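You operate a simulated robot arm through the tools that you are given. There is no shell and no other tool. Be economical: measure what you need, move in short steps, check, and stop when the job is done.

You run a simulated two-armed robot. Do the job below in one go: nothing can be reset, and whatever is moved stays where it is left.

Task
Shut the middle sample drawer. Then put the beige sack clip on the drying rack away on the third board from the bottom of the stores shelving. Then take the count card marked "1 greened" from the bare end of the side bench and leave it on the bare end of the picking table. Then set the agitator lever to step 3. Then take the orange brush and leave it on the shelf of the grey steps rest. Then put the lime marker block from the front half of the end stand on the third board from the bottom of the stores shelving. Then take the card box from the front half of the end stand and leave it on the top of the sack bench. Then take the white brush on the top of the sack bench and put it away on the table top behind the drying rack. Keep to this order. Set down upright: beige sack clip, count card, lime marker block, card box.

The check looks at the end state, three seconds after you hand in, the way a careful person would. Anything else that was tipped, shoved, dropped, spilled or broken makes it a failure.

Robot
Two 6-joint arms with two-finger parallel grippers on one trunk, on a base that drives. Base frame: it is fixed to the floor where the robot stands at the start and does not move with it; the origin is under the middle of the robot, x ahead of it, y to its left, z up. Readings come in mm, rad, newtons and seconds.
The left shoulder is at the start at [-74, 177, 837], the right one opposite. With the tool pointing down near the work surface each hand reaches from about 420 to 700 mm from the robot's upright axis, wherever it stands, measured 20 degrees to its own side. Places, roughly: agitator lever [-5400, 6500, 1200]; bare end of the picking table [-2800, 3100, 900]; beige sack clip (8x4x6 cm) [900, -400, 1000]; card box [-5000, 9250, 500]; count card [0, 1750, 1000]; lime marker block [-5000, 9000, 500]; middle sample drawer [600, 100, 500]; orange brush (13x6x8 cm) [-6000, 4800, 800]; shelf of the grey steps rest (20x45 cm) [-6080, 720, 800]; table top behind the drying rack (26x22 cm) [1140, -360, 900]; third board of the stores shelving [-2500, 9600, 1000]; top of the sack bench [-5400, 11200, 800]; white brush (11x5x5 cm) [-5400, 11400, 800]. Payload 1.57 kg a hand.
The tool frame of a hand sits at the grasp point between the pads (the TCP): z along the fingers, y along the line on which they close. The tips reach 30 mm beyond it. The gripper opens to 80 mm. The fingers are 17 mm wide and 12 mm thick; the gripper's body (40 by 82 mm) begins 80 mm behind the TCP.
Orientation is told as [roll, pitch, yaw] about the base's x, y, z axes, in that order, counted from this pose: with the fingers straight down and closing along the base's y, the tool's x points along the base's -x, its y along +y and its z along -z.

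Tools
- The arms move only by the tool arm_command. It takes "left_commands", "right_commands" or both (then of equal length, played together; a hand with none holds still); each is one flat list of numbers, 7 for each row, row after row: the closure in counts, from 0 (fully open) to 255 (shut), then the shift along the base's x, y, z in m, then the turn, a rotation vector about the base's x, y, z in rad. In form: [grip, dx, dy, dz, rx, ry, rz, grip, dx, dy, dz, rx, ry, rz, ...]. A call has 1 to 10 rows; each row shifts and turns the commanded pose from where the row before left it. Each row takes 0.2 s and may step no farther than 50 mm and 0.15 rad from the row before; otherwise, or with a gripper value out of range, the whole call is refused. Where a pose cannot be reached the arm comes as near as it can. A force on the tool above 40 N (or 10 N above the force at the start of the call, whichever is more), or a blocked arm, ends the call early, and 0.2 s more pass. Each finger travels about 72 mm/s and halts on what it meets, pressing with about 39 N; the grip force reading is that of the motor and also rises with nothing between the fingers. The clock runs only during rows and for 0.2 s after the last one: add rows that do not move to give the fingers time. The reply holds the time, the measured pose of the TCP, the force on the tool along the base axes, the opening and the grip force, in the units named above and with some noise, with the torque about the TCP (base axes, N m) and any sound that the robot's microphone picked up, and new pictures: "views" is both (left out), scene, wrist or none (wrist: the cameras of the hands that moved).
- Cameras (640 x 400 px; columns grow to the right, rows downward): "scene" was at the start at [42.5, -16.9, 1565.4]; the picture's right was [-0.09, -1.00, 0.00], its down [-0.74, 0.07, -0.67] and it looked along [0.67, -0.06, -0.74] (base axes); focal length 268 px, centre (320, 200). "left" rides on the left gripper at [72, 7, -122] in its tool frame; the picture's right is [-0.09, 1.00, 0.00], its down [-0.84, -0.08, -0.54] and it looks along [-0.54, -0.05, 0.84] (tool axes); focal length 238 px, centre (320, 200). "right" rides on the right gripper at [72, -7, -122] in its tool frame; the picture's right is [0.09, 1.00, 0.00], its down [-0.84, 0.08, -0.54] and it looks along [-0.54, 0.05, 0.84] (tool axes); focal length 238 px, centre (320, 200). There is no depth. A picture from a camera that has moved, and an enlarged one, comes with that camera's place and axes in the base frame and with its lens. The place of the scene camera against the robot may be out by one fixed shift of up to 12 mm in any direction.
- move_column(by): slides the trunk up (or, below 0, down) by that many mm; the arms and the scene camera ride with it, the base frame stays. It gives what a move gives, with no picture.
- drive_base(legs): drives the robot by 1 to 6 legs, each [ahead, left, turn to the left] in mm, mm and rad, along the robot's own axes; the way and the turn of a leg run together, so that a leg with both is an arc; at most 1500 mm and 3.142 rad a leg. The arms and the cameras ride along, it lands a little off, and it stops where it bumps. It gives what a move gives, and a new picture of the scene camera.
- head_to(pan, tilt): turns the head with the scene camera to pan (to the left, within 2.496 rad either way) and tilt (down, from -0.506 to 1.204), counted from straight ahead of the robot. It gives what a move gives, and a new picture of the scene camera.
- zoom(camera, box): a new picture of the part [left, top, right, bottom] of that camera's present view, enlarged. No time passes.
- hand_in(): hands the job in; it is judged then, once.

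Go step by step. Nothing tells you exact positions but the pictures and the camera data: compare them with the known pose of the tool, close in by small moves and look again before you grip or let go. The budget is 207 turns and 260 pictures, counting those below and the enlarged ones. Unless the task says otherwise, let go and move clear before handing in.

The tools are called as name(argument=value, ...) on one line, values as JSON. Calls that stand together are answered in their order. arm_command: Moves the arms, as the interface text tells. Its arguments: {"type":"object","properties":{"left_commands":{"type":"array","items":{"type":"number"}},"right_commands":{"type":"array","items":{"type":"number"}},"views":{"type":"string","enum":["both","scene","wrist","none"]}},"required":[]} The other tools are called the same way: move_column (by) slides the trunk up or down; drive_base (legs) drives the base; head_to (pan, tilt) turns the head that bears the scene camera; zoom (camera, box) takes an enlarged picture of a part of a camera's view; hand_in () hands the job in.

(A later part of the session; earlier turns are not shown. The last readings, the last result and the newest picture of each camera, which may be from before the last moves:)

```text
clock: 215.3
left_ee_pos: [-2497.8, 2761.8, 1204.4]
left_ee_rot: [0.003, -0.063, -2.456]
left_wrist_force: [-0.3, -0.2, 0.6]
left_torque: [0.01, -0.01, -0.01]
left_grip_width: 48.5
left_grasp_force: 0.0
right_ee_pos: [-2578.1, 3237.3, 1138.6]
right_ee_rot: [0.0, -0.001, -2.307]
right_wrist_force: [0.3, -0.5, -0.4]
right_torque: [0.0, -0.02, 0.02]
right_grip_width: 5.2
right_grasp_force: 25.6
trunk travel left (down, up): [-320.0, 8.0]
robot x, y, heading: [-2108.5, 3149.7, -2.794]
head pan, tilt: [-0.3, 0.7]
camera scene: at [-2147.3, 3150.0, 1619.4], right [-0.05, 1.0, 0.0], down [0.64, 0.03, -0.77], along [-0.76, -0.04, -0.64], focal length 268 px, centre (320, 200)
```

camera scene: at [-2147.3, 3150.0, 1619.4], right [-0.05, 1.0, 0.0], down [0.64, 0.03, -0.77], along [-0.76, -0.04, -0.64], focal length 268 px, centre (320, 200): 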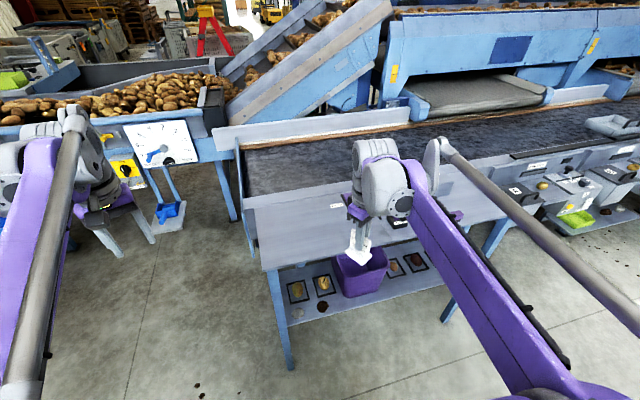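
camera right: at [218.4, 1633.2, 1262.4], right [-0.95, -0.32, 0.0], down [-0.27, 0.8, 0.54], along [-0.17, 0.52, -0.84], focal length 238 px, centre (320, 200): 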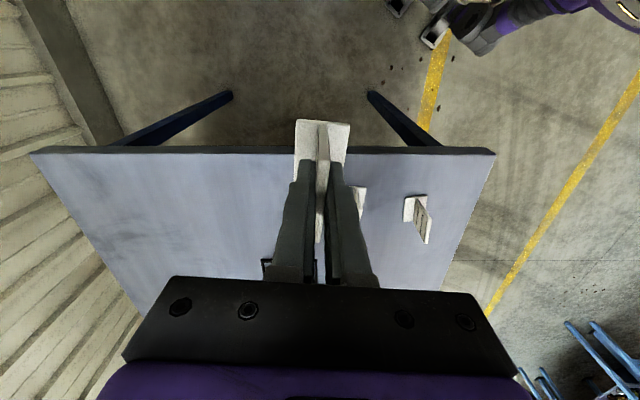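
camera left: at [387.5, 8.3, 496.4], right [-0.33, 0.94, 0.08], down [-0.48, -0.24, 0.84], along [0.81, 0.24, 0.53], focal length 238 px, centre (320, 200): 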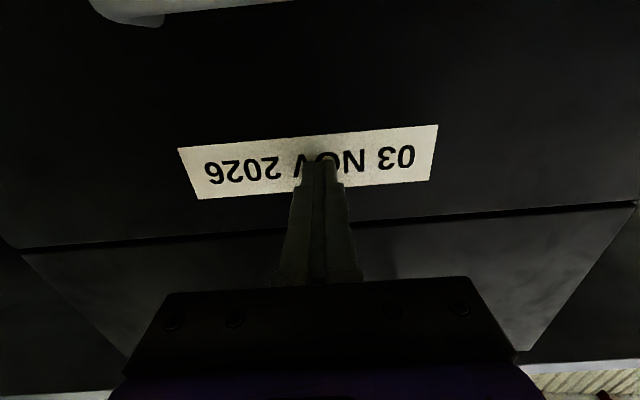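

The bare left end is within sight. I move up a little and bring the card over it.

drive_base(legs=[[90, 0, 0]])

arm_command(right_commands=[255, -0.034, -0.021, 0, 0, 0, 0, 255, -0.034, -0.021, 0, 0, 0, 0, 255, -0.035, -0.021, 0, 0, 0, 0, 255, -0.035, -0.021, 0, 0, 0, 0, 255, -0.035, -0.021, 0, 0, 0, 0, 255, 0, 0, -0.04, 0, 0, 0, 255, 0, 0, -0.04, 0, 0, 0, 255, 0, 0, -0.04, 0, 0, 0, 255, 0, 0, 0, 0, 0, 0], views="both")

```text
clock: 216.4
left_ee_pos: [-2580.0, 2731.2, 1203.7]
left_ee_rot: [0.003, -0.062, -2.453]
left_wrist_force: [-0.4, 0.0, 0.0]
left_torque: [-0.01, 0.01, 0.03]
left_grip_width: 48.6
left_grasp_force: 0.0
right_ee_pos: [-2661.1, 3207.1, 1139.9]
right_ee_rot: [0.0, -0.001, -2.305]
right_wrist_force: [-0.4, -0.4, 0.4]
right_torque: [-0.01, -0.02, 0.03]
right_grip_width: 5.3
right_grasp_force: 25.7
trunk travel left (down, up): [-320.0, 8.0]
robot x, y, heading: [-2194.4, 3119.7, -2.797]
head pan, tilt: [-0.3, 0.7]
camera scene: at [-2230.0, 3120.2, 1619.1], right [-0.05, 1.0, 0.0], down [0.64, 0.03, -0.77], along [-0.76, -0.04, -0.64], focal length 268 px, centre (320, 200)
```

scene: 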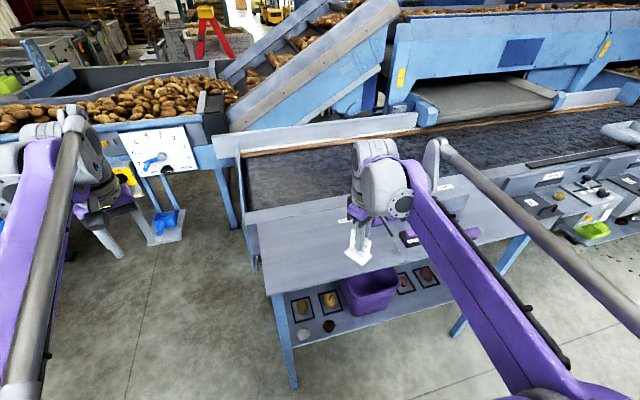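

```text
clock: 218.4
left_ee_pos: [-2580.8, 2731.0, 1206.5]
left_ee_rot: [0.001, -0.064, -2.453]
left_wrist_force: [-0.4, -0.8, -0.6]
left_torque: [-0.01, 0.02, 0.01]
left_grip_width: 48.7
left_grasp_force: 0.0
right_ee_pos: [-2834.7, 3099.7, 1017.6]
right_ee_rot: [0.001, -0.001, -2.306]
right_wrist_force: [-0.1, 0.7, 0.5]
right_torque: [-0.02, -0.02, 0.0]
right_grip_width: 5.3
right_grasp_force: 25.2
trunk travel left (down, up): [-320.0, 8.0]
robot x, y, heading: [-2189.2, 3120.4, -2.793]
head pan, tilt: [-0.3, 0.7]
camera scene: at [-2230.2, 3119.9, 1619.4], right [-0.05, 1.0, 0.0], down [0.64, 0.03, -0.77], along [-0.76, -0.04, -0.64], focal length 268 px, centre (320, 200)
camera right: at [-2790.6, 3159.9, 1141.8], right [0.8, -0.6, 0.0], down [-0.5, -0.67, 0.54], along [-0.33, -0.43, -0.84], focal length 238 px, centre (320, 200)
```

scene: 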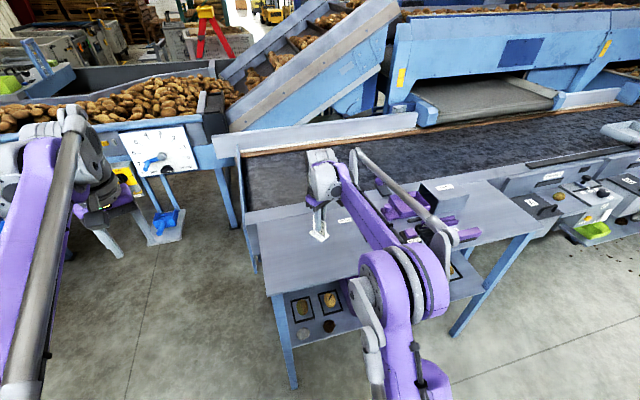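
right: 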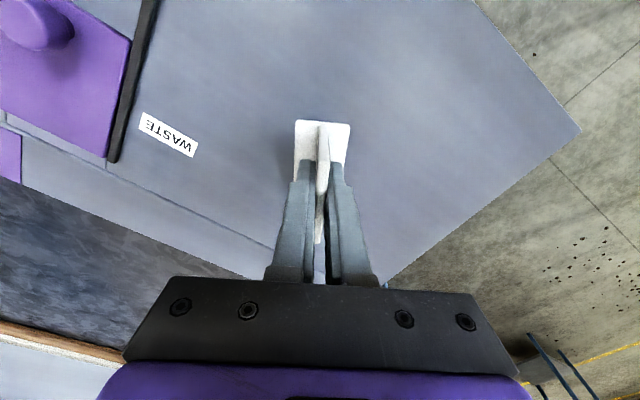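

The card is over open table. I lower until the foot touches.

arm_command(right_commands=[255, 0, 0, -0.015, 0, 0, 0, 255, 0, 0, -0.015, 0, 0, 0, 255, 0, 0, -0.008, 0, 0, 0, 255, 0, 0, -0.008, 0, 0, 0, 255, 0, 0, -0.006, 0, 0, 0, 255, 0, 0, -0.006, 0, 0, 0, 255, 0, 0, -0.006, 0, 0, 0, 255, 0, 0, -0.006, 0, 0, 0], views="wrist")

zoom(camera="scene", box=[250, 180, 410, 280])

```text
clock: 220.1
left_ee_pos: [-2578.7, 2731.6, 1205.6]
left_ee_rot: [0.001, -0.064, -2.453]
left_wrist_force: [-0.1, -0.1, 0.2]
left_torque: [0.04, 0.01, 0.03]
left_grip_width: 48.4
left_grasp_force: 0.1
right_ee_pos: [-2834.4, 3103.4, 957.9]
right_ee_rot: [-0.002, -0.001, -2.306]
right_wrist_force: [0.8, -0.1, 25.5]
right_torque: [-0.12, -0.06, 0.03]
right_grip_width: 5.1
right_grasp_force: 25.5
trunk travel left (down, up): [-320.0, 8.0]
robot x, y, heading: [-2189.9, 3121.3, -2.798]
head pan, tilt: [-0.3, 0.7]
stopped in row 8 (right hand): the force on the tool passed its limit at 46 N (the readings are from after the stop); the commanded pose is now the measured one
camera right: at [-2789.7, 3160.8, 1080.6], right [0.8, -0.6, 0.0], down [-0.5, -0.67, 0.54], along [-0.33, -0.43, -0.84], focal length 238 px, centre (320, 200)
```

right: 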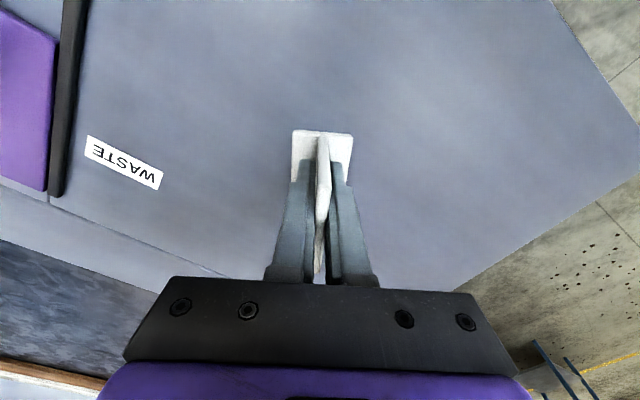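

```text
4.00 times, centred on (330, 230) of scene
camera zoom: at [-2228.1, 3119.9, 1619.5], right [-0.05, 1.0, 0.0], down [0.64, 0.03, -0.77], along [-0.77, -0.04, -0.64], focal length 1073 px, centre (280, 80)
```

zoom: 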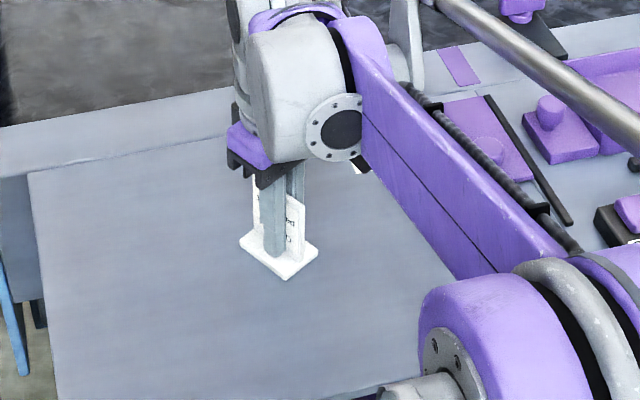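

The foot is on the table. I ease off and open, then rise.

arm_command(right_commands=[255, 0, 0, 0.001, 0, 0, 0, 200, 0, 0, 0, 0, 0, 0, 100, 0, 0, 0, 0, 0, 0, 60, 0, 0, 0, 0, 0, 0, 60, 0, 0, 0, 0, 0, 0, 60, 0, 0, 0.03, 0, 0, 0, 60, 0, 0, 0.04, 0, 0, 0, 60, 0, 0, 0.04, 0, 0, 0, 60, 0, 0, 0.04, 0, 0, 0], views="wrist")

zoom(camera="scene", box=[270, 190, 398, 270])

```text
clock: 222.1
left_ee_pos: [-2580.3, 2731.4, 1205.5]
left_ee_rot: [0.002, -0.062, -2.454]
left_wrist_force: [0.1, 0.6, 0.0]
left_torque: [0.0, -0.04, 0.01]
left_grip_width: 48.8
left_grasp_force: 0.1
right_ee_pos: [-2836.1, 3101.5, 1107.2]
right_ee_rot: [0.0, -0.002, -2.305]
right_wrist_force: [-0.4, 0.2, -1.0]
right_torque: [0.01, -0.03, 0.0]
right_grip_width: 61.3
right_grasp_force: 0.1
trunk travel left (down, up): [-320.0, 8.0]
robot x, y, heading: [-2192.9, 3121.5, -2.797]
head pan, tilt: [-0.3, 0.7]
camera right: at [-2791.8, 3159.8, 1229.8], right [0.8, -0.6, 0.0], down [-0.5, -0.67, 0.54], along [-0.33, -0.43, -0.84], focal length 238 px, centre (320, 200)
```

right: 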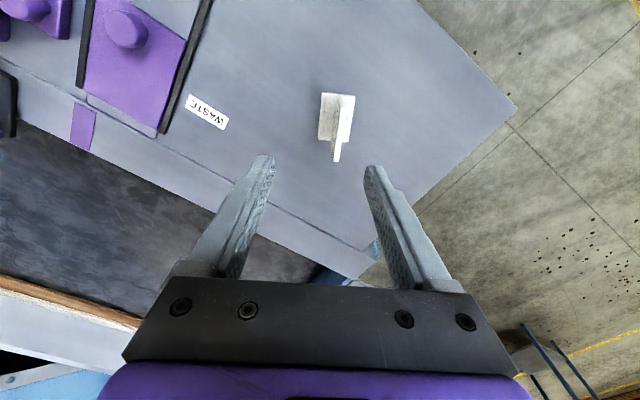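

```text
5.00 times, centred on (334, 230) of scene
camera zoom: at [-2230.5, 3119.9, 1619.4], right [-0.05, 1.0, 0.0], down [0.64, 0.03, -0.77], along [-0.76, -0.04, -0.64], focal length 1341 px, centre (250, 50)
```

zoom: 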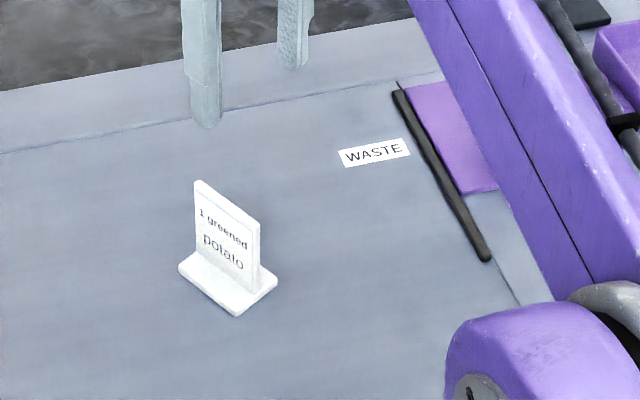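

The card stands upright on the bare end. Next is the agitator lever; I go up the aisle and look left for it.

arm_command(right_commands=[60, 0.04, 0.014, 0.03, 0, 0, 0, 60, 0.04, 0.014, 0.03, 0, 0, 0, 60, 0.04, 0.014, 0.03, 0, 0, 0, 60, 0.04, 0.014, 0.0, 0, 0, 0, 60, 0.04, 0.014, 0, 0, 0, 0], views="none")

drive_base(legs=[[-600, 0, 0], [0, 0, -1.571], [1450, 0, 0], [1450, 0, 0], [1450, 0, 0]])

head_to(pan=1.3, tilt=0.2)

```text
refused: row 1 steps farther than a row can; nothing moved
```

```text
clock: 249.9
left_ee_pos: [-3432.1, 7848.5, 1204.5]
left_ee_rot: [0.003, -0.065, 2.239]
left_wrist_force: [-0.1, 0.0, 0.1]
left_torque: [0.02, 0.0, 0.05]
left_grip_width: 48.9
left_grasp_force: 0.1
right_ee_pos: [-3056.6, 8096.5, 1106.3]
right_ee_rot: [0.001, -0.004, 2.388]
right_wrist_force: [-0.4, 0.6, 0.3]
right_torque: [0.0, 0.0, -0.02]
right_grip_width: 61.2
right_grasp_force: 0.1
trunk travel left (down, up): [-320.0, 8.0]
robot x, y, heading: [-3052.3, 7456.6, 1.898]
head pan, tilt: [-0.3, 0.7]
camera scene: at [-3035.7, 7487.7, 1619.4], right [1.0, 0.03, 0.0], down [0.02, -0.64, -0.77], along [-0.02, 0.76, -0.64], focal length 268 px, centre (320, 200)
```

scene: 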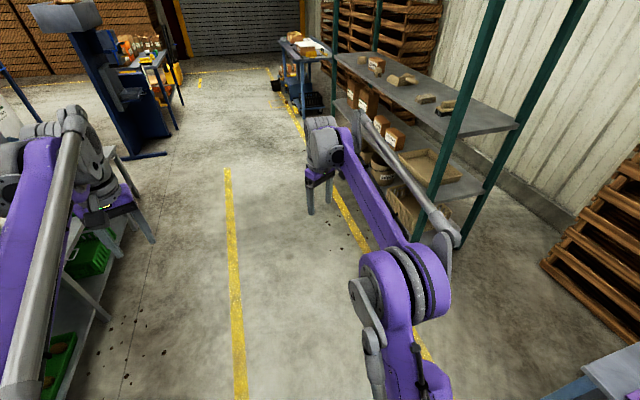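

```text
clock: 251.5
left_ee_pos: [-3432.1, 7849.2, 1204.8]
left_ee_rot: [0.002, -0.062, 2.239]
left_wrist_force: [-0.1, -0.2, -0.1]
left_torque: [0.01, -0.01, 0.01]
left_grip_width: 48.4
left_grasp_force: 0.0
right_ee_pos: [-3057.1, 8098.2, 1106.3]
right_ee_rot: [0.0, 0.0, 2.387]
right_wrist_force: [-1.1, -0.2, -1.0]
right_torque: [0.03, 0.01, 0.0]
right_grip_width: 61.0
right_grasp_force: 0.1
trunk travel left (down, up): [-320.0, 8.0]
robot x, y, heading: [-3053.6, 7452.4, 1.899]
head pan, tilt: [1.3, 0.201]
camera scene: at [-3126.4, 7397.6, 1664.8], right [-0.06, 1.0, 0.0], down [0.2, 0.01, -0.98], along [-0.98, -0.06, -0.2], focal length 268 px, centre (320, 200)
```

scene: 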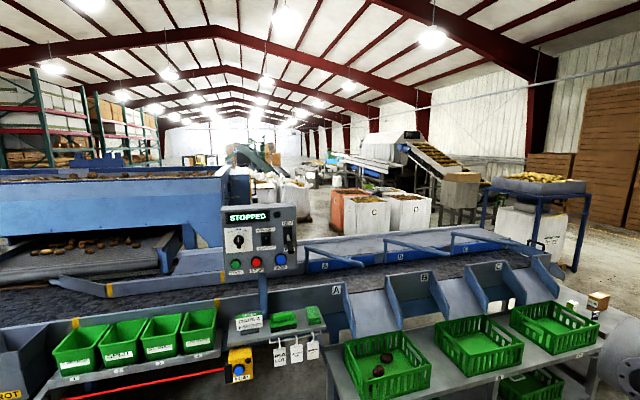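

I see a control panel and machinery across the conveyor. I zoom where the lever should be.

zoom(camera="scene", box=[170, 160, 330, 285])

zoom(camera="scene", box=[300, 120, 460, 220])

```text
3.20 times, centred on (250, 222) of scene
camera zoom: at [-3126.4, 7397.6, 1664.8], right [-0.06, 1.0, 0.0], down [0.2, 0.01, -0.98], along [-0.98, -0.06, -0.2], focal length 858 px, centre (544, 128)
```

zoom: 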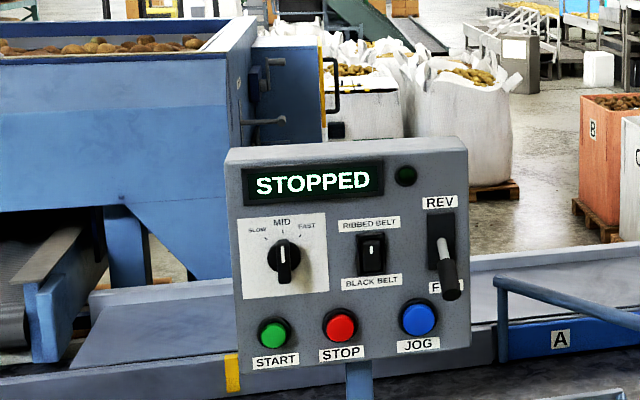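

```text
4.00 times, centred on (380, 170) of scene
camera zoom: at [-3126.4, 7397.6, 1664.8], right [-0.06, 1.0, 0.0], down [0.2, 0.01, -0.98], along [-0.98, -0.06, -0.2], focal length 1073 px, centre (80, 320)
```

zoom: 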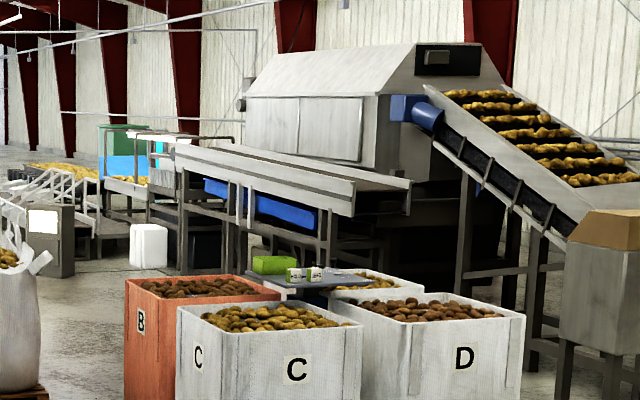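

On the blue machine's end face there are handles; that is probably the agitator. I retract the hand and drive on past the line's end to find the way behind it.

arm_command(right_commands=[60, 0.0129, -0.037, 0.02, 0, 0, 0, 60, 0.0129, -0.037, 0.02, 0, 0, 0, 60, 0.0129, -0.037, 0.02, 0, 0, 0, 60, 0.0129, -0.037, 0.02, 0, 0, 0, 60, 0.0129, -0.037, 0.02, 0, 0, 0, 60, 0.015, 0.005, 0, 0, 0, 0, 60, 0.035, 0.015, 0, 0, 0, 0, 60, 0.035, 0.015, 0, 0, 0, 0, 60, 0.035, 0.015, 0, 0, 0, 0], views="none")

drive_base(legs=[[1300, 0, 0], [1300, 0, 0]])

head_to(pan=1.0, tilt=0.35)

```text
clock: 253.5
left_ee_pos: [-3431.4, 7849.7, 1204.5]
left_ee_rot: [0.003, -0.063, 2.24]
left_wrist_force: [-0.5, 1.1, 0.5]
left_torque: [-0.03, -0.01, -0.02]
left_grip_width: 48.6
left_grasp_force: 0.0
right_ee_pos: [-2872.2, 7962.4, 1205.7]
right_ee_rot: [0.001, -0.001, 2.391]
right_wrist_force: [-0.7, -0.6, 0.1]
right_torque: [0.02, 0.0, 0.02]
right_grip_width: 61.3
right_grasp_force: 0.0
trunk travel left (down, up): [-320.0, 8.0]
robot x, y, heading: [-3052.8, 7452.2, 1.896]
head pan, tilt: [1.3, 0.201]
```

```text
clock: 266.2
left_ee_pos: [-4251.5, 10325.2, 1204.0]
left_ee_rot: [0.002, -0.062, 2.227]
left_wrist_force: [-0.4, -0.4, 0.3]
left_torque: [-0.01, -0.02, 0.0]
left_grip_width: 48.7
left_grasp_force: 0.2
right_ee_pos: [-3690.1, 10431.6, 1205.4]
right_ee_rot: [0.0, -0.004, 2.374]
right_wrist_force: [0.1, 0.2, -0.1]
right_torque: [0.02, -0.03, 0.0]
right_grip_width: 61.3
right_grasp_force: 0.1
trunk travel left (down, up): [-320.0, 8.0]
robot x, y, heading: [-3876.9, 9925.2, 1.888]
head pan, tilt: [1.3, 0.201]
camera scene: at [-3950.7, 9870.0, 1664.8], right [-0.05, 1.0, 0.0], down [0.2, 0.01, -0.98], along [-0.98, -0.04, -0.2], focal length 268 px, centre (320, 200)
```

scene: 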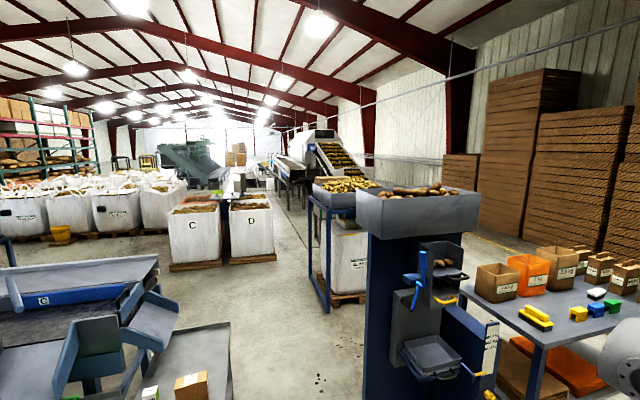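

```text
clock: 267.0
left_ee_pos: [-4251.1, 10324.7, 1205.1]
left_ee_rot: [0.002, -0.063, 2.226]
left_wrist_force: [0.3, 0.3, 0.7]
left_torque: [-0.03, 0.0, -0.02]
left_grip_width: 48.5
left_grasp_force: 0.0
right_ee_pos: [-3690.0, 10431.2, 1205.9]
right_ee_rot: [-0.001, -0.003, 2.376]
right_wrist_force: [0.6, 0.0, 0.0]
right_torque: [0.02, 0.01, 0.0]
right_grip_width: 61.0
right_grasp_force: 0.0
trunk travel left (down, up): [-320.0, 8.0]
robot x, y, heading: [-3879.2, 9923.0, 1.891]
head pan, tilt: [1.0, 0.351]
camera scene: at [-3947.8, 9897.9, 1650.9], right [0.25, 0.97, 0.0], down [0.33, -0.09, -0.94], along [-0.91, 0.24, -0.34], focal length 268 px, centre (320, 200)
```

scene: 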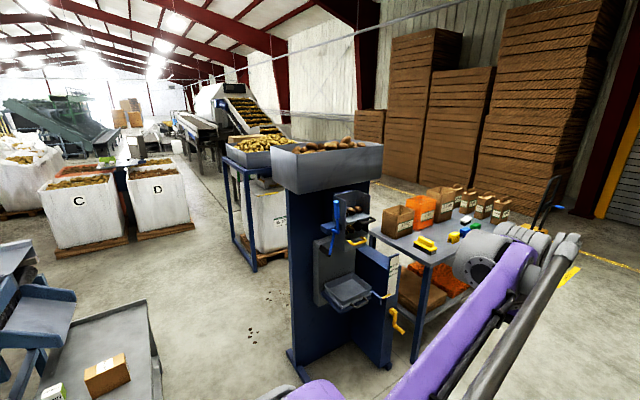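

The end stand (with the card box and a green block) is at lower left, the sack bench at right. I pass between the end stand and the sack filler to get behind the line.

drive_base(legs=[[140, 0, 0], [0, 0, 1.593], [1475, 0, 0], [1475, 0, 0]])

head_to(pan=1.4, tilt=0.3)

```text
clock: 286.0
left_ee_pos: [-7073.8, 8686.1, 1203.8]
left_ee_rot: [0.001, -0.062, -2.452]
left_wrist_force: [-0.4, 0.2, 0.4]
left_torque: [0.0, 0.0, 0.0]
left_grip_width: 48.5
left_grasp_force: 0.1
right_ee_pos: [-7197.4, 9242.7, 1205.6]
right_ee_rot: [0.0, -0.002, -2.304]
right_wrist_force: [0.2, -0.2, -0.1]
right_torque: [0.0, 0.01, 0.04]
right_grip_width: 61.0
right_grasp_force: 0.0
trunk travel left (down, up): [-320.0, 8.0]
robot x, y, heading: [-6683.0, 9074.8, -2.794]
head pan, tilt: [1.0, 0.351]
camera scene: at [-6660.6, 8988.9, 1650.8], right [-0.98, 0.22, 0.0], down [0.08, 0.34, -0.94], along [-0.21, -0.92, -0.34], focal length 268 px, centre (320, 200)
```

scene: 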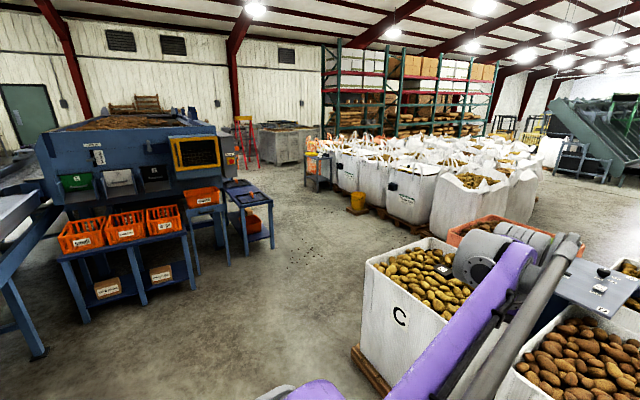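

```text
clock: 286.9
left_ee_pos: [-7074.1, 8687.0, 1204.0]
left_ee_rot: [0.002, -0.062, -2.451]
left_wrist_force: [0.2, -0.3, 1.1]
left_torque: [0.0, 0.0, 0.01]
left_grip_width: 48.6
left_grasp_force: 0.0
right_ee_pos: [-7197.4, 9243.6, 1206.0]
right_ee_rot: [-0.002, -0.001, -2.303]
right_wrist_force: [-0.7, 0.0, -0.1]
right_torque: [0.0, 0.04, 0.0]
right_grip_width: 61.2
right_grasp_force: 0.1
trunk travel left (down, up): [-320.0, 8.0]
robot x, y, heading: [-6688.2, 9075.1, -2.791]
head pan, tilt: [1.4, 0.3]
camera scene: at [-6623.8, 8987.8, 1655.5], right [-0.98, -0.18, 0.0], down [-0.05, 0.29, -0.96], along [0.17, -0.94, -0.3], focal length 268 px, centre (320, 200)
```

scene: 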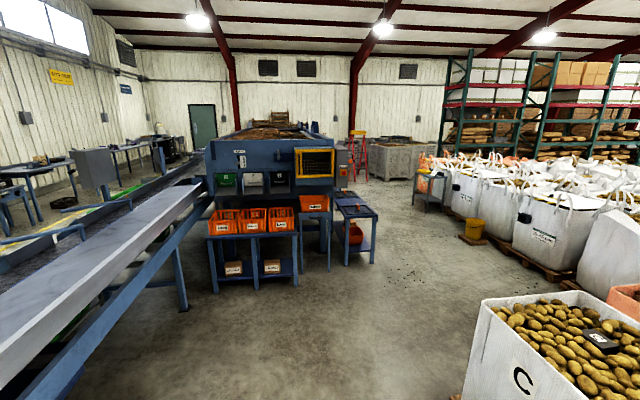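

The blue machine's end face is in view. I zoom in on it.

zoom(camera="scene", box=[195, 115, 395, 240])

```text
3.20 times, centred on (295, 178) of scene
camera zoom: at [-6623.8, 8987.8, 1655.5], right [-0.98, -0.18, 0.0], down [-0.05, 0.29, -0.96], along [0.17, -0.94, -0.3], focal length 858 px, centre (400, 272)
```

zoom: 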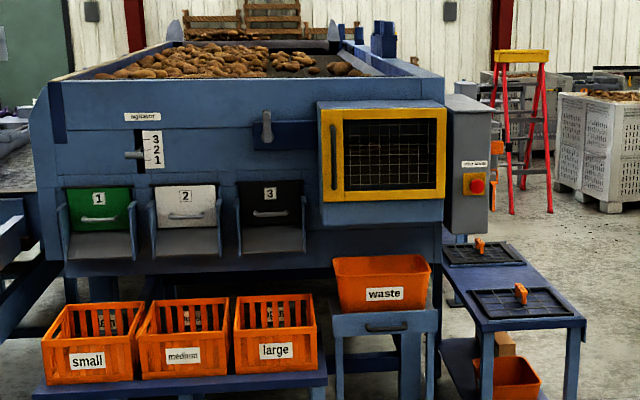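

I see the "agitator" scale 3-2-1 with a lever at its left. I zoom further.

zoom(camera="scene", box=[205, 145, 261, 180])

```text
11.43 times, centred on (233, 162) of scene
camera zoom: at [-6623.8, 8987.8, 1655.5], right [-0.98, -0.18, 0.0], down [-0.05, 0.29, -0.96], along [0.17, -0.94, -0.3], focal length 3065 px, centre (1314, 629)
```

zoom: 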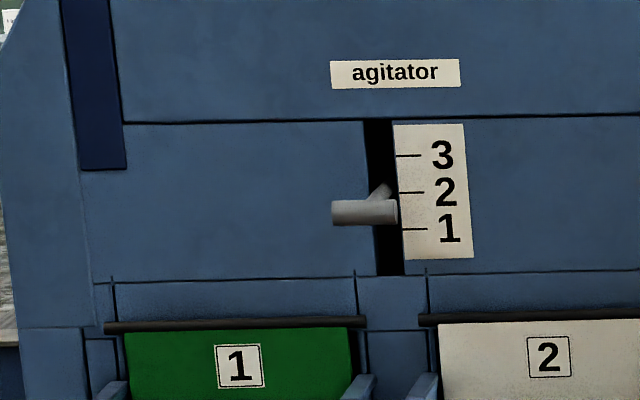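

The lever's arm sits at mark 2; each step is about 35 mm. I drive to stand in front of it, a bit short.

drive_base(legs=[[0, 0, 1.56], [1150, 110, 0], [850, 110, 0]])

head_to(pan=0.15, tilt=0.45)

```text
clock: 300.7
left_ee_pos: [-5401.5, 6889.6, 1204.2]
left_ee_rot: [0.003, -0.064, -0.883]
left_wrist_force: [0.0, 0.1, 0.5]
left_torque: [0.0, -0.04, -0.03]
left_grip_width: 48.7
left_grasp_force: 0.0
right_ee_pos: [-5958.1, 6765.9, 1205.6]
right_ee_rot: [0.0, -0.004, -0.732]
right_wrist_force: [0.6, -0.4, -0.1]
right_torque: [-0.01, -0.01, 0.02]
right_grip_width: 61.1
right_grasp_force: 0.1
trunk travel left (down, up): [-320.0, 8.0]
robot x, y, heading: [-5793.5, 7280.6, -1.221]
head pan, tilt: [1.4, 0.3]
camera scene: at [-5706.7, 7326.2, 1655.4], right [0.18, -0.98, 0.0], down [-0.29, -0.05, -0.96], along [0.94, 0.17, -0.3], focal length 268 px, centre (320, 200)
```

scene: 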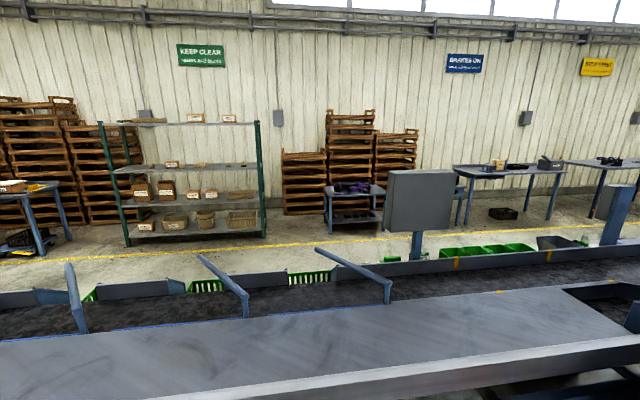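

```text
clock: 302.1
left_ee_pos: [-5401.5, 6889.8, 1204.0]
left_ee_rot: [0.003, -0.065, -0.882]
left_wrist_force: [-0.3, 0.2, -0.4]
left_torque: [0.03, -0.03, 0.0]
left_grip_width: 48.4
left_grasp_force: 0.1
right_ee_pos: [-5958.1, 6765.9, 1205.9]
right_ee_rot: [0.001, -0.003, -0.732]
right_wrist_force: [-0.4, 0.5, 0.4]
right_torque: [0.02, -0.02, 0.02]
right_grip_width: 61.0
right_grasp_force: 0.1
trunk travel left (down, up): [-320.0, 8.0]
robot x, y, heading: [-5788.7, 7280.1, -1.223]
head pan, tilt: [0.15, 0.45]
camera scene: at [-5754.5, 7228.8, 1641.6], right [-0.88, -0.48, 0.0], down [-0.21, 0.38, -0.9], along [0.43, -0.79, -0.44], focal length 268 px, centre (320, 200)
```

scene: 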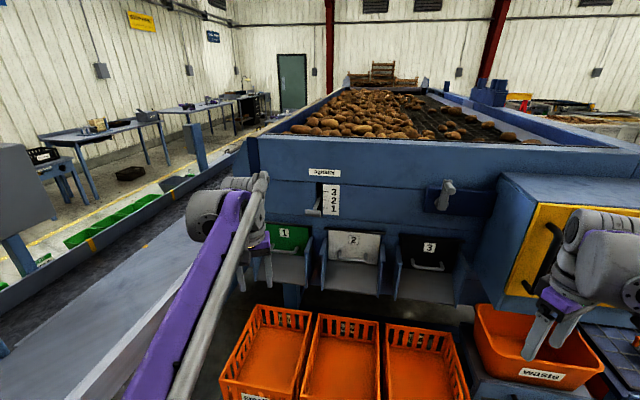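

zoom(camera="scene", box=[280, 160, 360, 220])

```text
6.67 times, centred on (320, 190) of scene
camera zoom: at [-5754.5, 7228.8, 1641.6], right [-0.88, -0.48, 0.0], down [-0.21, 0.38, -0.9], along [0.43, -0.79, -0.44], focal length 1788 px, centre (320, 267)
```

zoom: 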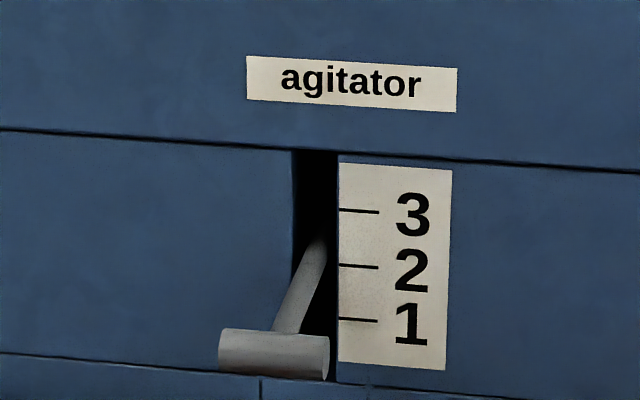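

The lever is horizontal at step 2, its T-handle near [-5368, 6575, 1225], about 100 mm out from the face. I turn the left hand to point horizontally at the panel, to push the handle up from below.

arm_command(left_commands=[255, 0, 0, 0, 0, 0, -0.116, 255, 0, 0, 0, 0, 0, -0.116, 255, 0, 0, 0, 0, 0, -0.117, 255, 0, 0, 0, -0.1414, -0.05, 0, 255, 0, 0, 0, -0.1414, -0.05, 0, 255, 0, 0, 0, -0.1414, -0.05, 0, 255, 0, 0, -0.01, -0.1414, -0.05, 0, 255, 0, 0, -0.01, -0.1414, -0.05, 0, 255, 0, 0, -0.01, -0.1414, -0.05, 0, 255, 0, 0, -0.01, -0.1414, -0.05, 0], views="none")

arm_command(left_commands=[255, 0, 0, 0, -0.1414, -0.05, 0, 255, 0, 0, 0, -0.1414, -0.05, 0, 255, 0, 0, 0, -0.1414, -0.05, 0, 255, 0, 0, 0, 0, 0, 0], views="both")

```text
clock: 304.3
left_ee_pos: [-5403.0, 6890.3, 1164.5]
left_ee_rot: [0.005, -1.113, -1.233]
left_wrist_force: [1.0, -0.4, -0.3]
left_torque: [0.01, 0.01, 0.01]
left_grip_width: 0.0
left_grasp_force: 21.5
right_ee_pos: [-5957.5, 6767.3, 1206.2]
right_ee_rot: [0.002, -0.002, -0.733]
right_wrist_force: [0.0, 0.0, 0.0]
right_torque: [-0.04, 0.03, -0.05]
right_grip_width: 61.5
right_grasp_force: 0.1
trunk travel left (down, up): [-320.0, 8.0]
robot x, y, heading: [-5790.5, 7280.0, -1.226]
head pan, tilt: [0.15, 0.45]
```

```text
clock: 305.3
left_ee_pos: [-5400.1, 6890.6, 1163.0]
left_ee_rot: [0.042, -1.562, -1.271]
left_wrist_force: [0.0, -0.8, 0.1]
left_torque: [-0.01, 0.01, 0.04]
left_grip_width: 0.3
left_grasp_force: 21.2
right_ee_pos: [-5959.0, 6766.6, 1206.4]
right_ee_rot: [0.001, -0.002, -0.732]
right_wrist_force: [0.6, -0.2, -1.1]
right_torque: [-0.02, -0.02, 0.02]
right_grip_width: 61.1
right_grasp_force: 0.1
trunk travel left (down, up): [-320.0, 8.0]
robot x, y, heading: [-5786.6, 7278.9, -1.224]
head pan, tilt: [0.15, 0.45]
camera scene: at [-5754.8, 7229.1, 1641.6], right [-0.88, -0.48, 0.0], down [-0.21, 0.38, -0.9], along [0.43, -0.79, -0.43], focal length 268 px, centre (320, 200)
camera left: at [-5436.2, 7008.2, 1094.1], right [0.94, 0.33, 0.09], down [-0.25, 0.48, 0.84], along [0.24, -0.81, 0.53], focal length 238 px, centre (320, 200)
```

scene: 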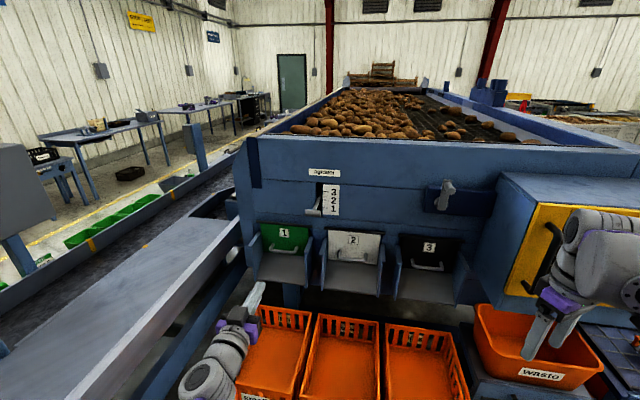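
left: 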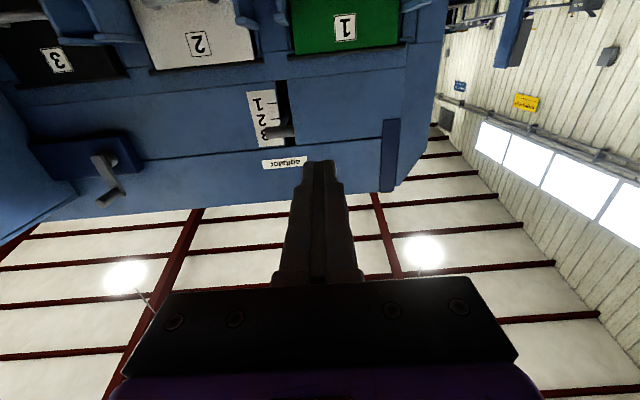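

The wrist view confirms the handle at about [-5369, 6575, 1215]. I drive closer by 200 mm and then bring the fingers under it.

drive_base(legs=[[200, 0, 0]])

arm_command(left_commands=[255, -0.012, -0.01, 0.004, 0, 0, 0, 255, -0.012, -0.01, 0.004, 0, 0, 0, 255, -0.012, -0.01, 0.004, 0, 0, 0, 255, 0, 0, 0, 0, 0, 0], views="both")

```text
clock: 306.9
left_ee_pos: [-5334.7, 6705.9, 1164.4]
left_ee_rot: [0.031, -1.562, -1.256]
left_wrist_force: [-0.4, -0.3, -0.4]
left_torque: [-0.01, 0.01, 0.05]
left_grip_width: 0.1
left_grasp_force: 21.2
right_ee_pos: [-5890.4, 6580.8, 1205.9]
right_ee_rot: [0.0, -0.002, -0.733]
right_wrist_force: [-0.2, 0.1, 0.0]
right_torque: [0.01, 0.02, 0.0]
right_grip_width: 60.9
right_grasp_force: 0.1
trunk travel left (down, up): [-320.0, 8.0]
robot x, y, heading: [-5720.0, 7090.9, -1.22]
head pan, tilt: [0.15, 0.45]
camera scene: at [-5687.2, 7043.6, 1641.4], right [-0.88, -0.48, 0.0], down [-0.21, 0.38, -0.9], along [0.43, -0.79, -0.43], focal length 268 px, centre (320, 200)
```

scene: 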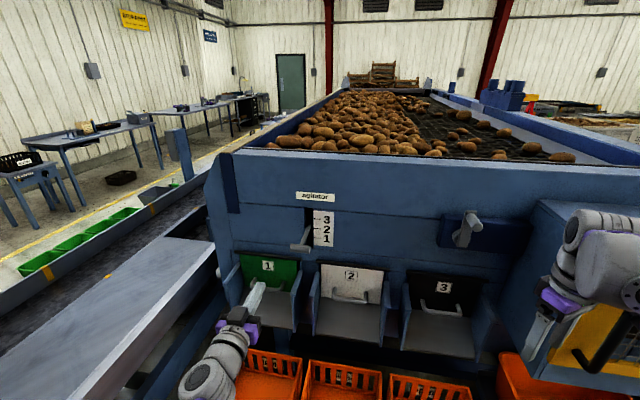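

```text
clock: 307.9
left_ee_pos: [-5368.8, 6675.2, 1178.1]
left_ee_rot: [0.047, -1.563, -1.275]
left_wrist_force: [-0.5, -0.1, 0.4]
left_torque: [0.0, 0.01, 0.0]
left_grip_width: 0.0
left_grasp_force: 21.3
right_ee_pos: [-5891.3, 6580.2, 1205.8]
right_ee_rot: [0.001, -0.002, -0.733]
right_wrist_force: [1.6, 0.1, 0.4]
right_torque: [-0.01, 0.01, -0.01]
right_grip_width: 61.3
right_grasp_force: 0.1
trunk travel left (down, up): [-320.0, 8.0]
robot x, y, heading: [-5719.8, 7094.8, -1.226]
head pan, tilt: [0.15, 0.45]
camera scene: at [-5687.0, 7043.2, 1641.6], right [-0.88, -0.48, 0.0], down [-0.21, 0.38, -0.9], along [0.43, -0.79, -0.44], focal length 268 px, centre (320, 200)
camera left: at [-5403.9, 6793.2, 1106.5], right [0.94, 0.33, 0.09], down [-0.25, 0.48, 0.84], along [0.24, -0.81, 0.53], focal length 238 px, centre (320, 200)
```

scene: 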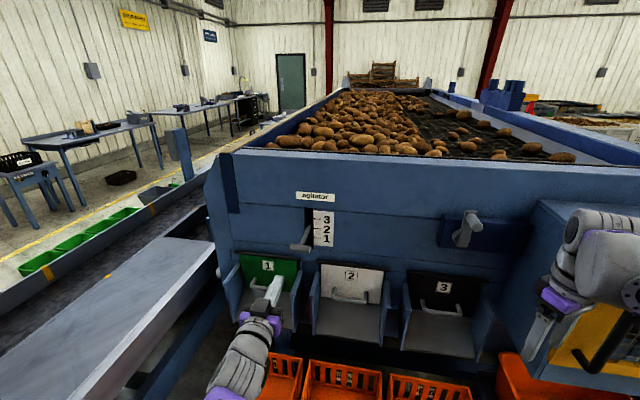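
left: 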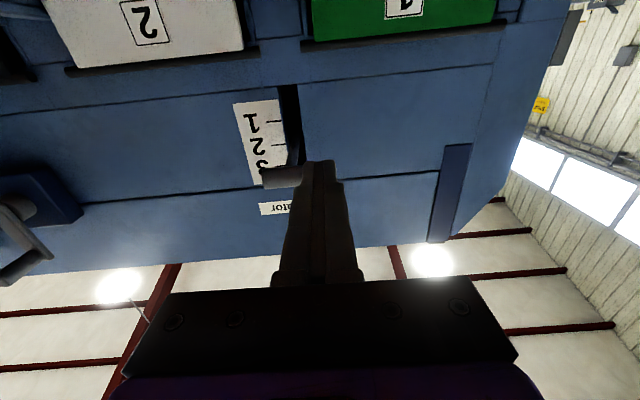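

The fingers are below the handle. I slide them in under it and lift gently.

arm_command(left_commands=[255, -0.002, -0.024, 0, 0, 0, 0, 255, -0.002, -0.024, 0, 0, 0, 0, 255, -0.002, -0.024, 0, 0, 0, 0, 255, -0.003, -0.023, 0, 0, 0, 0, 255, 0, 0, 0.01, 0, 0, 0, 255, 0, 0, 0.01, 0, 0, 0, 255, 0, 0, 0.01, 0, 0, 0, 255, 0, 0, 0.01, 0, 0, 0], views="both")

zoom(camera="scene", box=[248, 190, 344, 250])

```text
clock: 309.7
left_ee_pos: [-5365.5, 6596.9, 1213.9]
left_ee_rot: [1.39, -1.444, -2.649]
left_wrist_force: [-1.5, 0.6, -3.6]
left_torque: [0.07, 0.01, 0.04]
left_grip_width: 0.1
left_grasp_force: 20.7
left hand out of reach, approached as far as the arm can: row 2, 3, 4
right_ee_pos: [-5890.7, 6579.2, 1206.2]
right_ee_rot: [-0.001, -0.001, -0.734]
right_wrist_force: [0.6, -0.3, -0.1]
right_torque: [0.02, 0.0, 0.02]
right_grip_width: 61.2
right_grasp_force: 0.0
trunk travel left (down, up): [-320.0, 8.0]
robot x, y, heading: [-5719.9, 7091.6, -1.226]
head pan, tilt: [0.15, 0.45]
camera scene: at [-5686.8, 7042.6, 1641.6], right [-0.88, -0.48, 0.0], down [-0.21, 0.38, -0.9], along [0.43, -0.79, -0.44], focal length 268 px, centre (320, 200)
camera left: at [-5388.7, 6719.0, 1147.1], right [0.93, 0.3, 0.22], down [-0.33, 0.44, 0.83], along [0.15, -0.85, 0.51], focal length 238 px, centre (320, 200)
```

scene: 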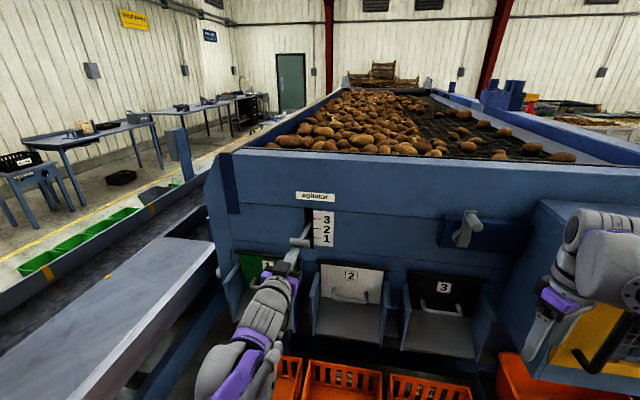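
left: 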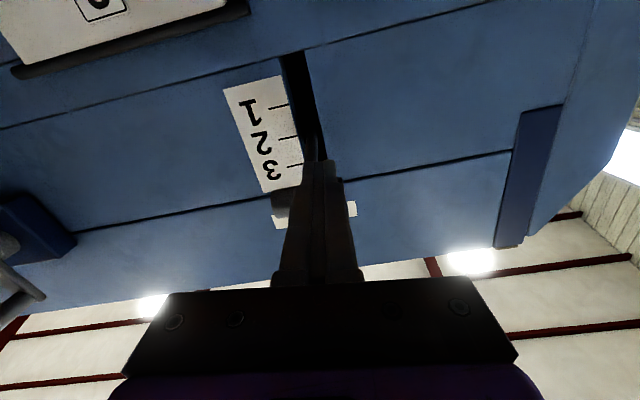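

```text
6.67 times, centred on (296, 220) of scene
camera zoom: at [-5686.8, 7042.6, 1641.6], right [-0.88, -0.48, 0.0], down [-0.21, 0.38, -0.9], along [0.43, -0.79, -0.44], focal length 1788 px, centre (480, 67)
```

zoom: 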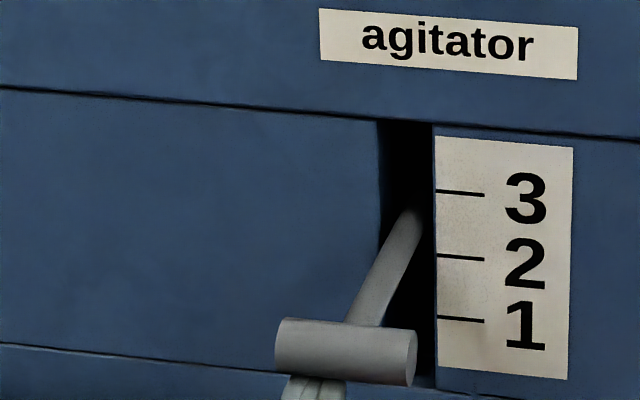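

The arm is at its reach limit there. I lower the hand slightly, drive 50 mm closer, and try again.

arm_command(left_commands=[255, 0, 0.02, -0.015, 0, 0, 0, 255, 0, 0.02, -0.015, 0, 0, 0, 255, 0, 0, 0, 0, 0, 0], views="none")

drive_base(legs=[[55, 0, 0]])

zoom(camera="scene", box=[240, 190, 336, 250])

```text
clock: 310.5
left_ee_pos: [-5364.6, 6636.1, 1183.7]
left_ee_rot: [1.392, -1.442, -2.652]
left_wrist_force: [0.4, 0.9, 0.3]
left_torque: [-0.04, 0.03, 0.01]
left_grip_width: 0.0
left_grasp_force: 21.1
right_ee_pos: [-5889.7, 6579.1, 1206.8]
right_ee_rot: [0.001, -0.002, -0.734]
right_wrist_force: [0.6, 0.8, 0.1]
right_torque: [0.0, 0.01, 0.03]
right_grip_width: 61.4
right_grasp_force: 0.1
trunk travel left (down, up): [-320.0, 8.0]
robot x, y, heading: [-5723.1, 7093.7, -1.225]
head pan, tilt: [0.15, 0.45]
```

```text
clock: 311.5
left_ee_pos: [-5347.9, 6588.0, 1183.9]
left_ee_rot: [1.397, -1.444, -2.657]
left_wrist_force: [-0.5, -0.4, -0.6]
left_torque: [0.04, 0.0, 0.0]
left_grip_width: 0.0
left_grasp_force: 21.5
right_ee_pos: [-5874.0, 6532.0, 1205.7]
right_ee_rot: [0.0, -0.003, -0.733]
right_wrist_force: [0.0, -0.6, -0.4]
right_torque: [0.01, -0.01, -0.01]
right_grip_width: 61.1
right_grasp_force: 0.0
trunk travel left (down, up): [-320.0, 8.0]
robot x, y, heading: [-5701.9, 7042.0, -1.222]
head pan, tilt: [0.15, 0.45]
camera scene: at [-5669.5, 6995.1, 1641.2], right [-0.88, -0.48, 0.0], down [-0.21, 0.38, -0.9], along [0.43, -0.79, -0.43], focal length 268 px, centre (320, 200)
```

scene: 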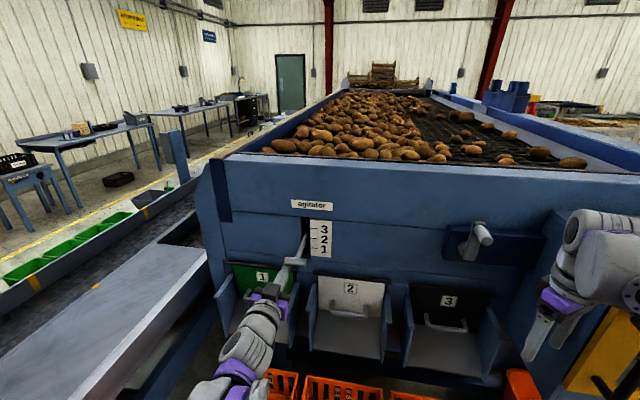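

```text
6.67 times, centred on (288, 220) of scene
camera zoom: at [-5669.5, 6995.1, 1641.2], right [-0.88, -0.48, 0.0], down [-0.21, 0.38, -0.9], along [0.43, -0.79, -0.43], focal length 1788 px, centre (533, 67)
```

zoom: 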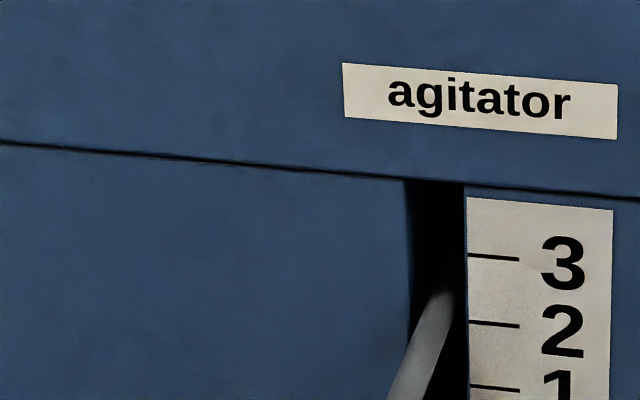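

arm_command(left_commands=[255, -0.011, -0.005, 0, 0, 0, 0, 255, -0.011, -0.01, 0, 0, 0, 0, 255, 0, 0, 0, 0, 0, 0], views="wrist")

zoom(camera="scene", box=[240, 220, 336, 280])

```text
clock: 312.3
left_ee_pos: [-5361.2, 6575.0, 1182.0]
left_ee_rot: [1.344, -1.432, -2.612]
left_wrist_force: [0.4, -0.1, 0.5]
left_torque: [-0.03, -0.02, 0.0]
left_grip_width: 0.0
left_grasp_force: 21.1
left hand out of reach, approached as far as the arm can: row 2
right_ee_pos: [-5872.4, 6529.9, 1205.8]
right_ee_rot: [-0.001, -0.002, -0.732]
right_wrist_force: [0.8, 0.6, 0.1]
right_torque: [-0.02, 0.01, -0.03]
right_grip_width: 61.1
right_grasp_force: 0.1
trunk travel left (down, up): [-320.0, 8.0]
robot x, y, heading: [-5702.6, 7044.1, -1.223]
head pan, tilt: [0.15, 0.45]
camera left: at [-5384.1, 6699.2, 1116.2], right [0.93, 0.28, 0.23], down [-0.34, 0.44, 0.84], along [0.14, -0.85, 0.5], focal length 238 px, centre (320, 200)
```

left: 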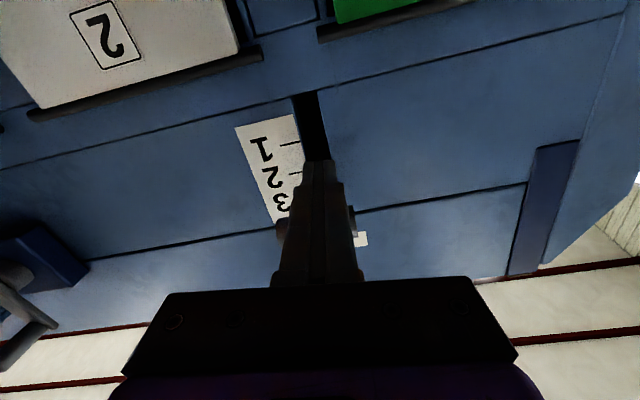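

```text
6.67 times, centred on (288, 250) of scene
camera zoom: at [-5668.6, 6992.5, 1641.7], right [-0.88, -0.48, 0.0], down [-0.21, 0.38, -0.9], along [0.43, -0.79, -0.44], focal length 1788 px, centre (533, -133)
```

zoom: 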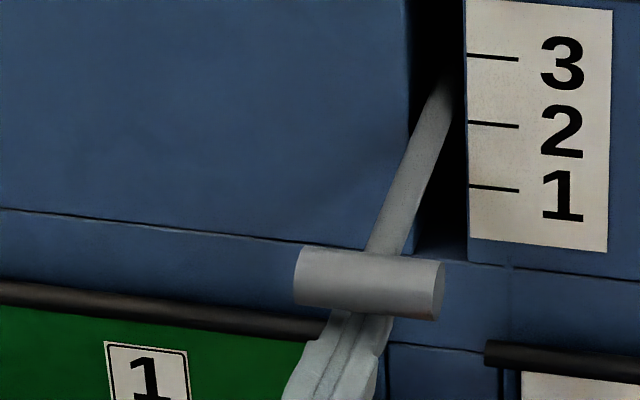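

The closed fingers now sit right beneath the T-handle. I raise in small steps.

arm_command(left_commands=[255, 0, 0, 0.01, 0, 0, 0, 255, 0, 0, 0.01, 0, 0, 0, 255, 0, 0, 0.01, 0, 0, 0, 255, 0, 0, 0.01, 0, 0, 0, 255, 0, 0, 0.005, 0, 0, 0, 255, 0, 0, 0, 0, 0, 0], views="none")

zoom(camera="scene", box=[240, 200, 336, 260])

```text
clock: 313.7
left_ee_pos: [-5361.6, 6573.6, 1228.3]
left_ee_rot: [1.415, -1.421, -2.676]
left_wrist_force: [-0.1, -1.1, -2.2]
left_torque: [0.0, 0.01, -0.02]
left_grip_width: 0.1
left_grasp_force: 21.8
left hand out of reach, approached as far as the arm can: row 1
right_ee_pos: [-5873.0, 6529.6, 1206.2]
right_ee_rot: [0.0, 0.001, -0.733]
right_wrist_force: [0.5, -0.2, 0.2]
right_torque: [0.0, 0.02, 0.01]
right_grip_width: 61.4
right_grasp_force: 0.1
trunk travel left (down, up): [-320.0, 8.0]
robot x, y, heading: [-5700.7, 7040.2, -1.22]
head pan, tilt: [0.15, 0.45]
```

```text
6.67 times, centred on (288, 230) of scene
camera zoom: at [-5668.6, 6992.3, 1641.6], right [-0.88, -0.48, 0.0], down [-0.21, 0.38, -0.9], along [0.43, -0.79, -0.44], focal length 1788 px, centre (533, 0)
```

zoom: 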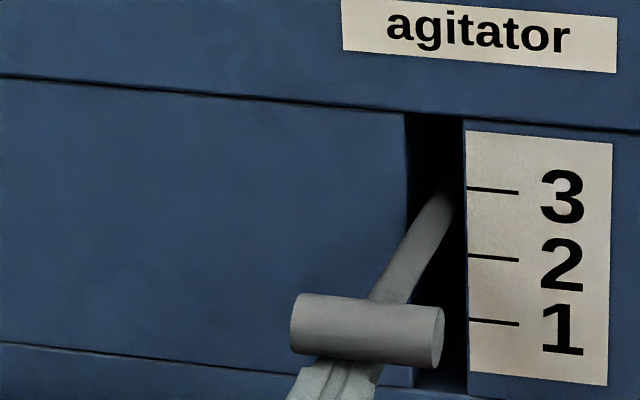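

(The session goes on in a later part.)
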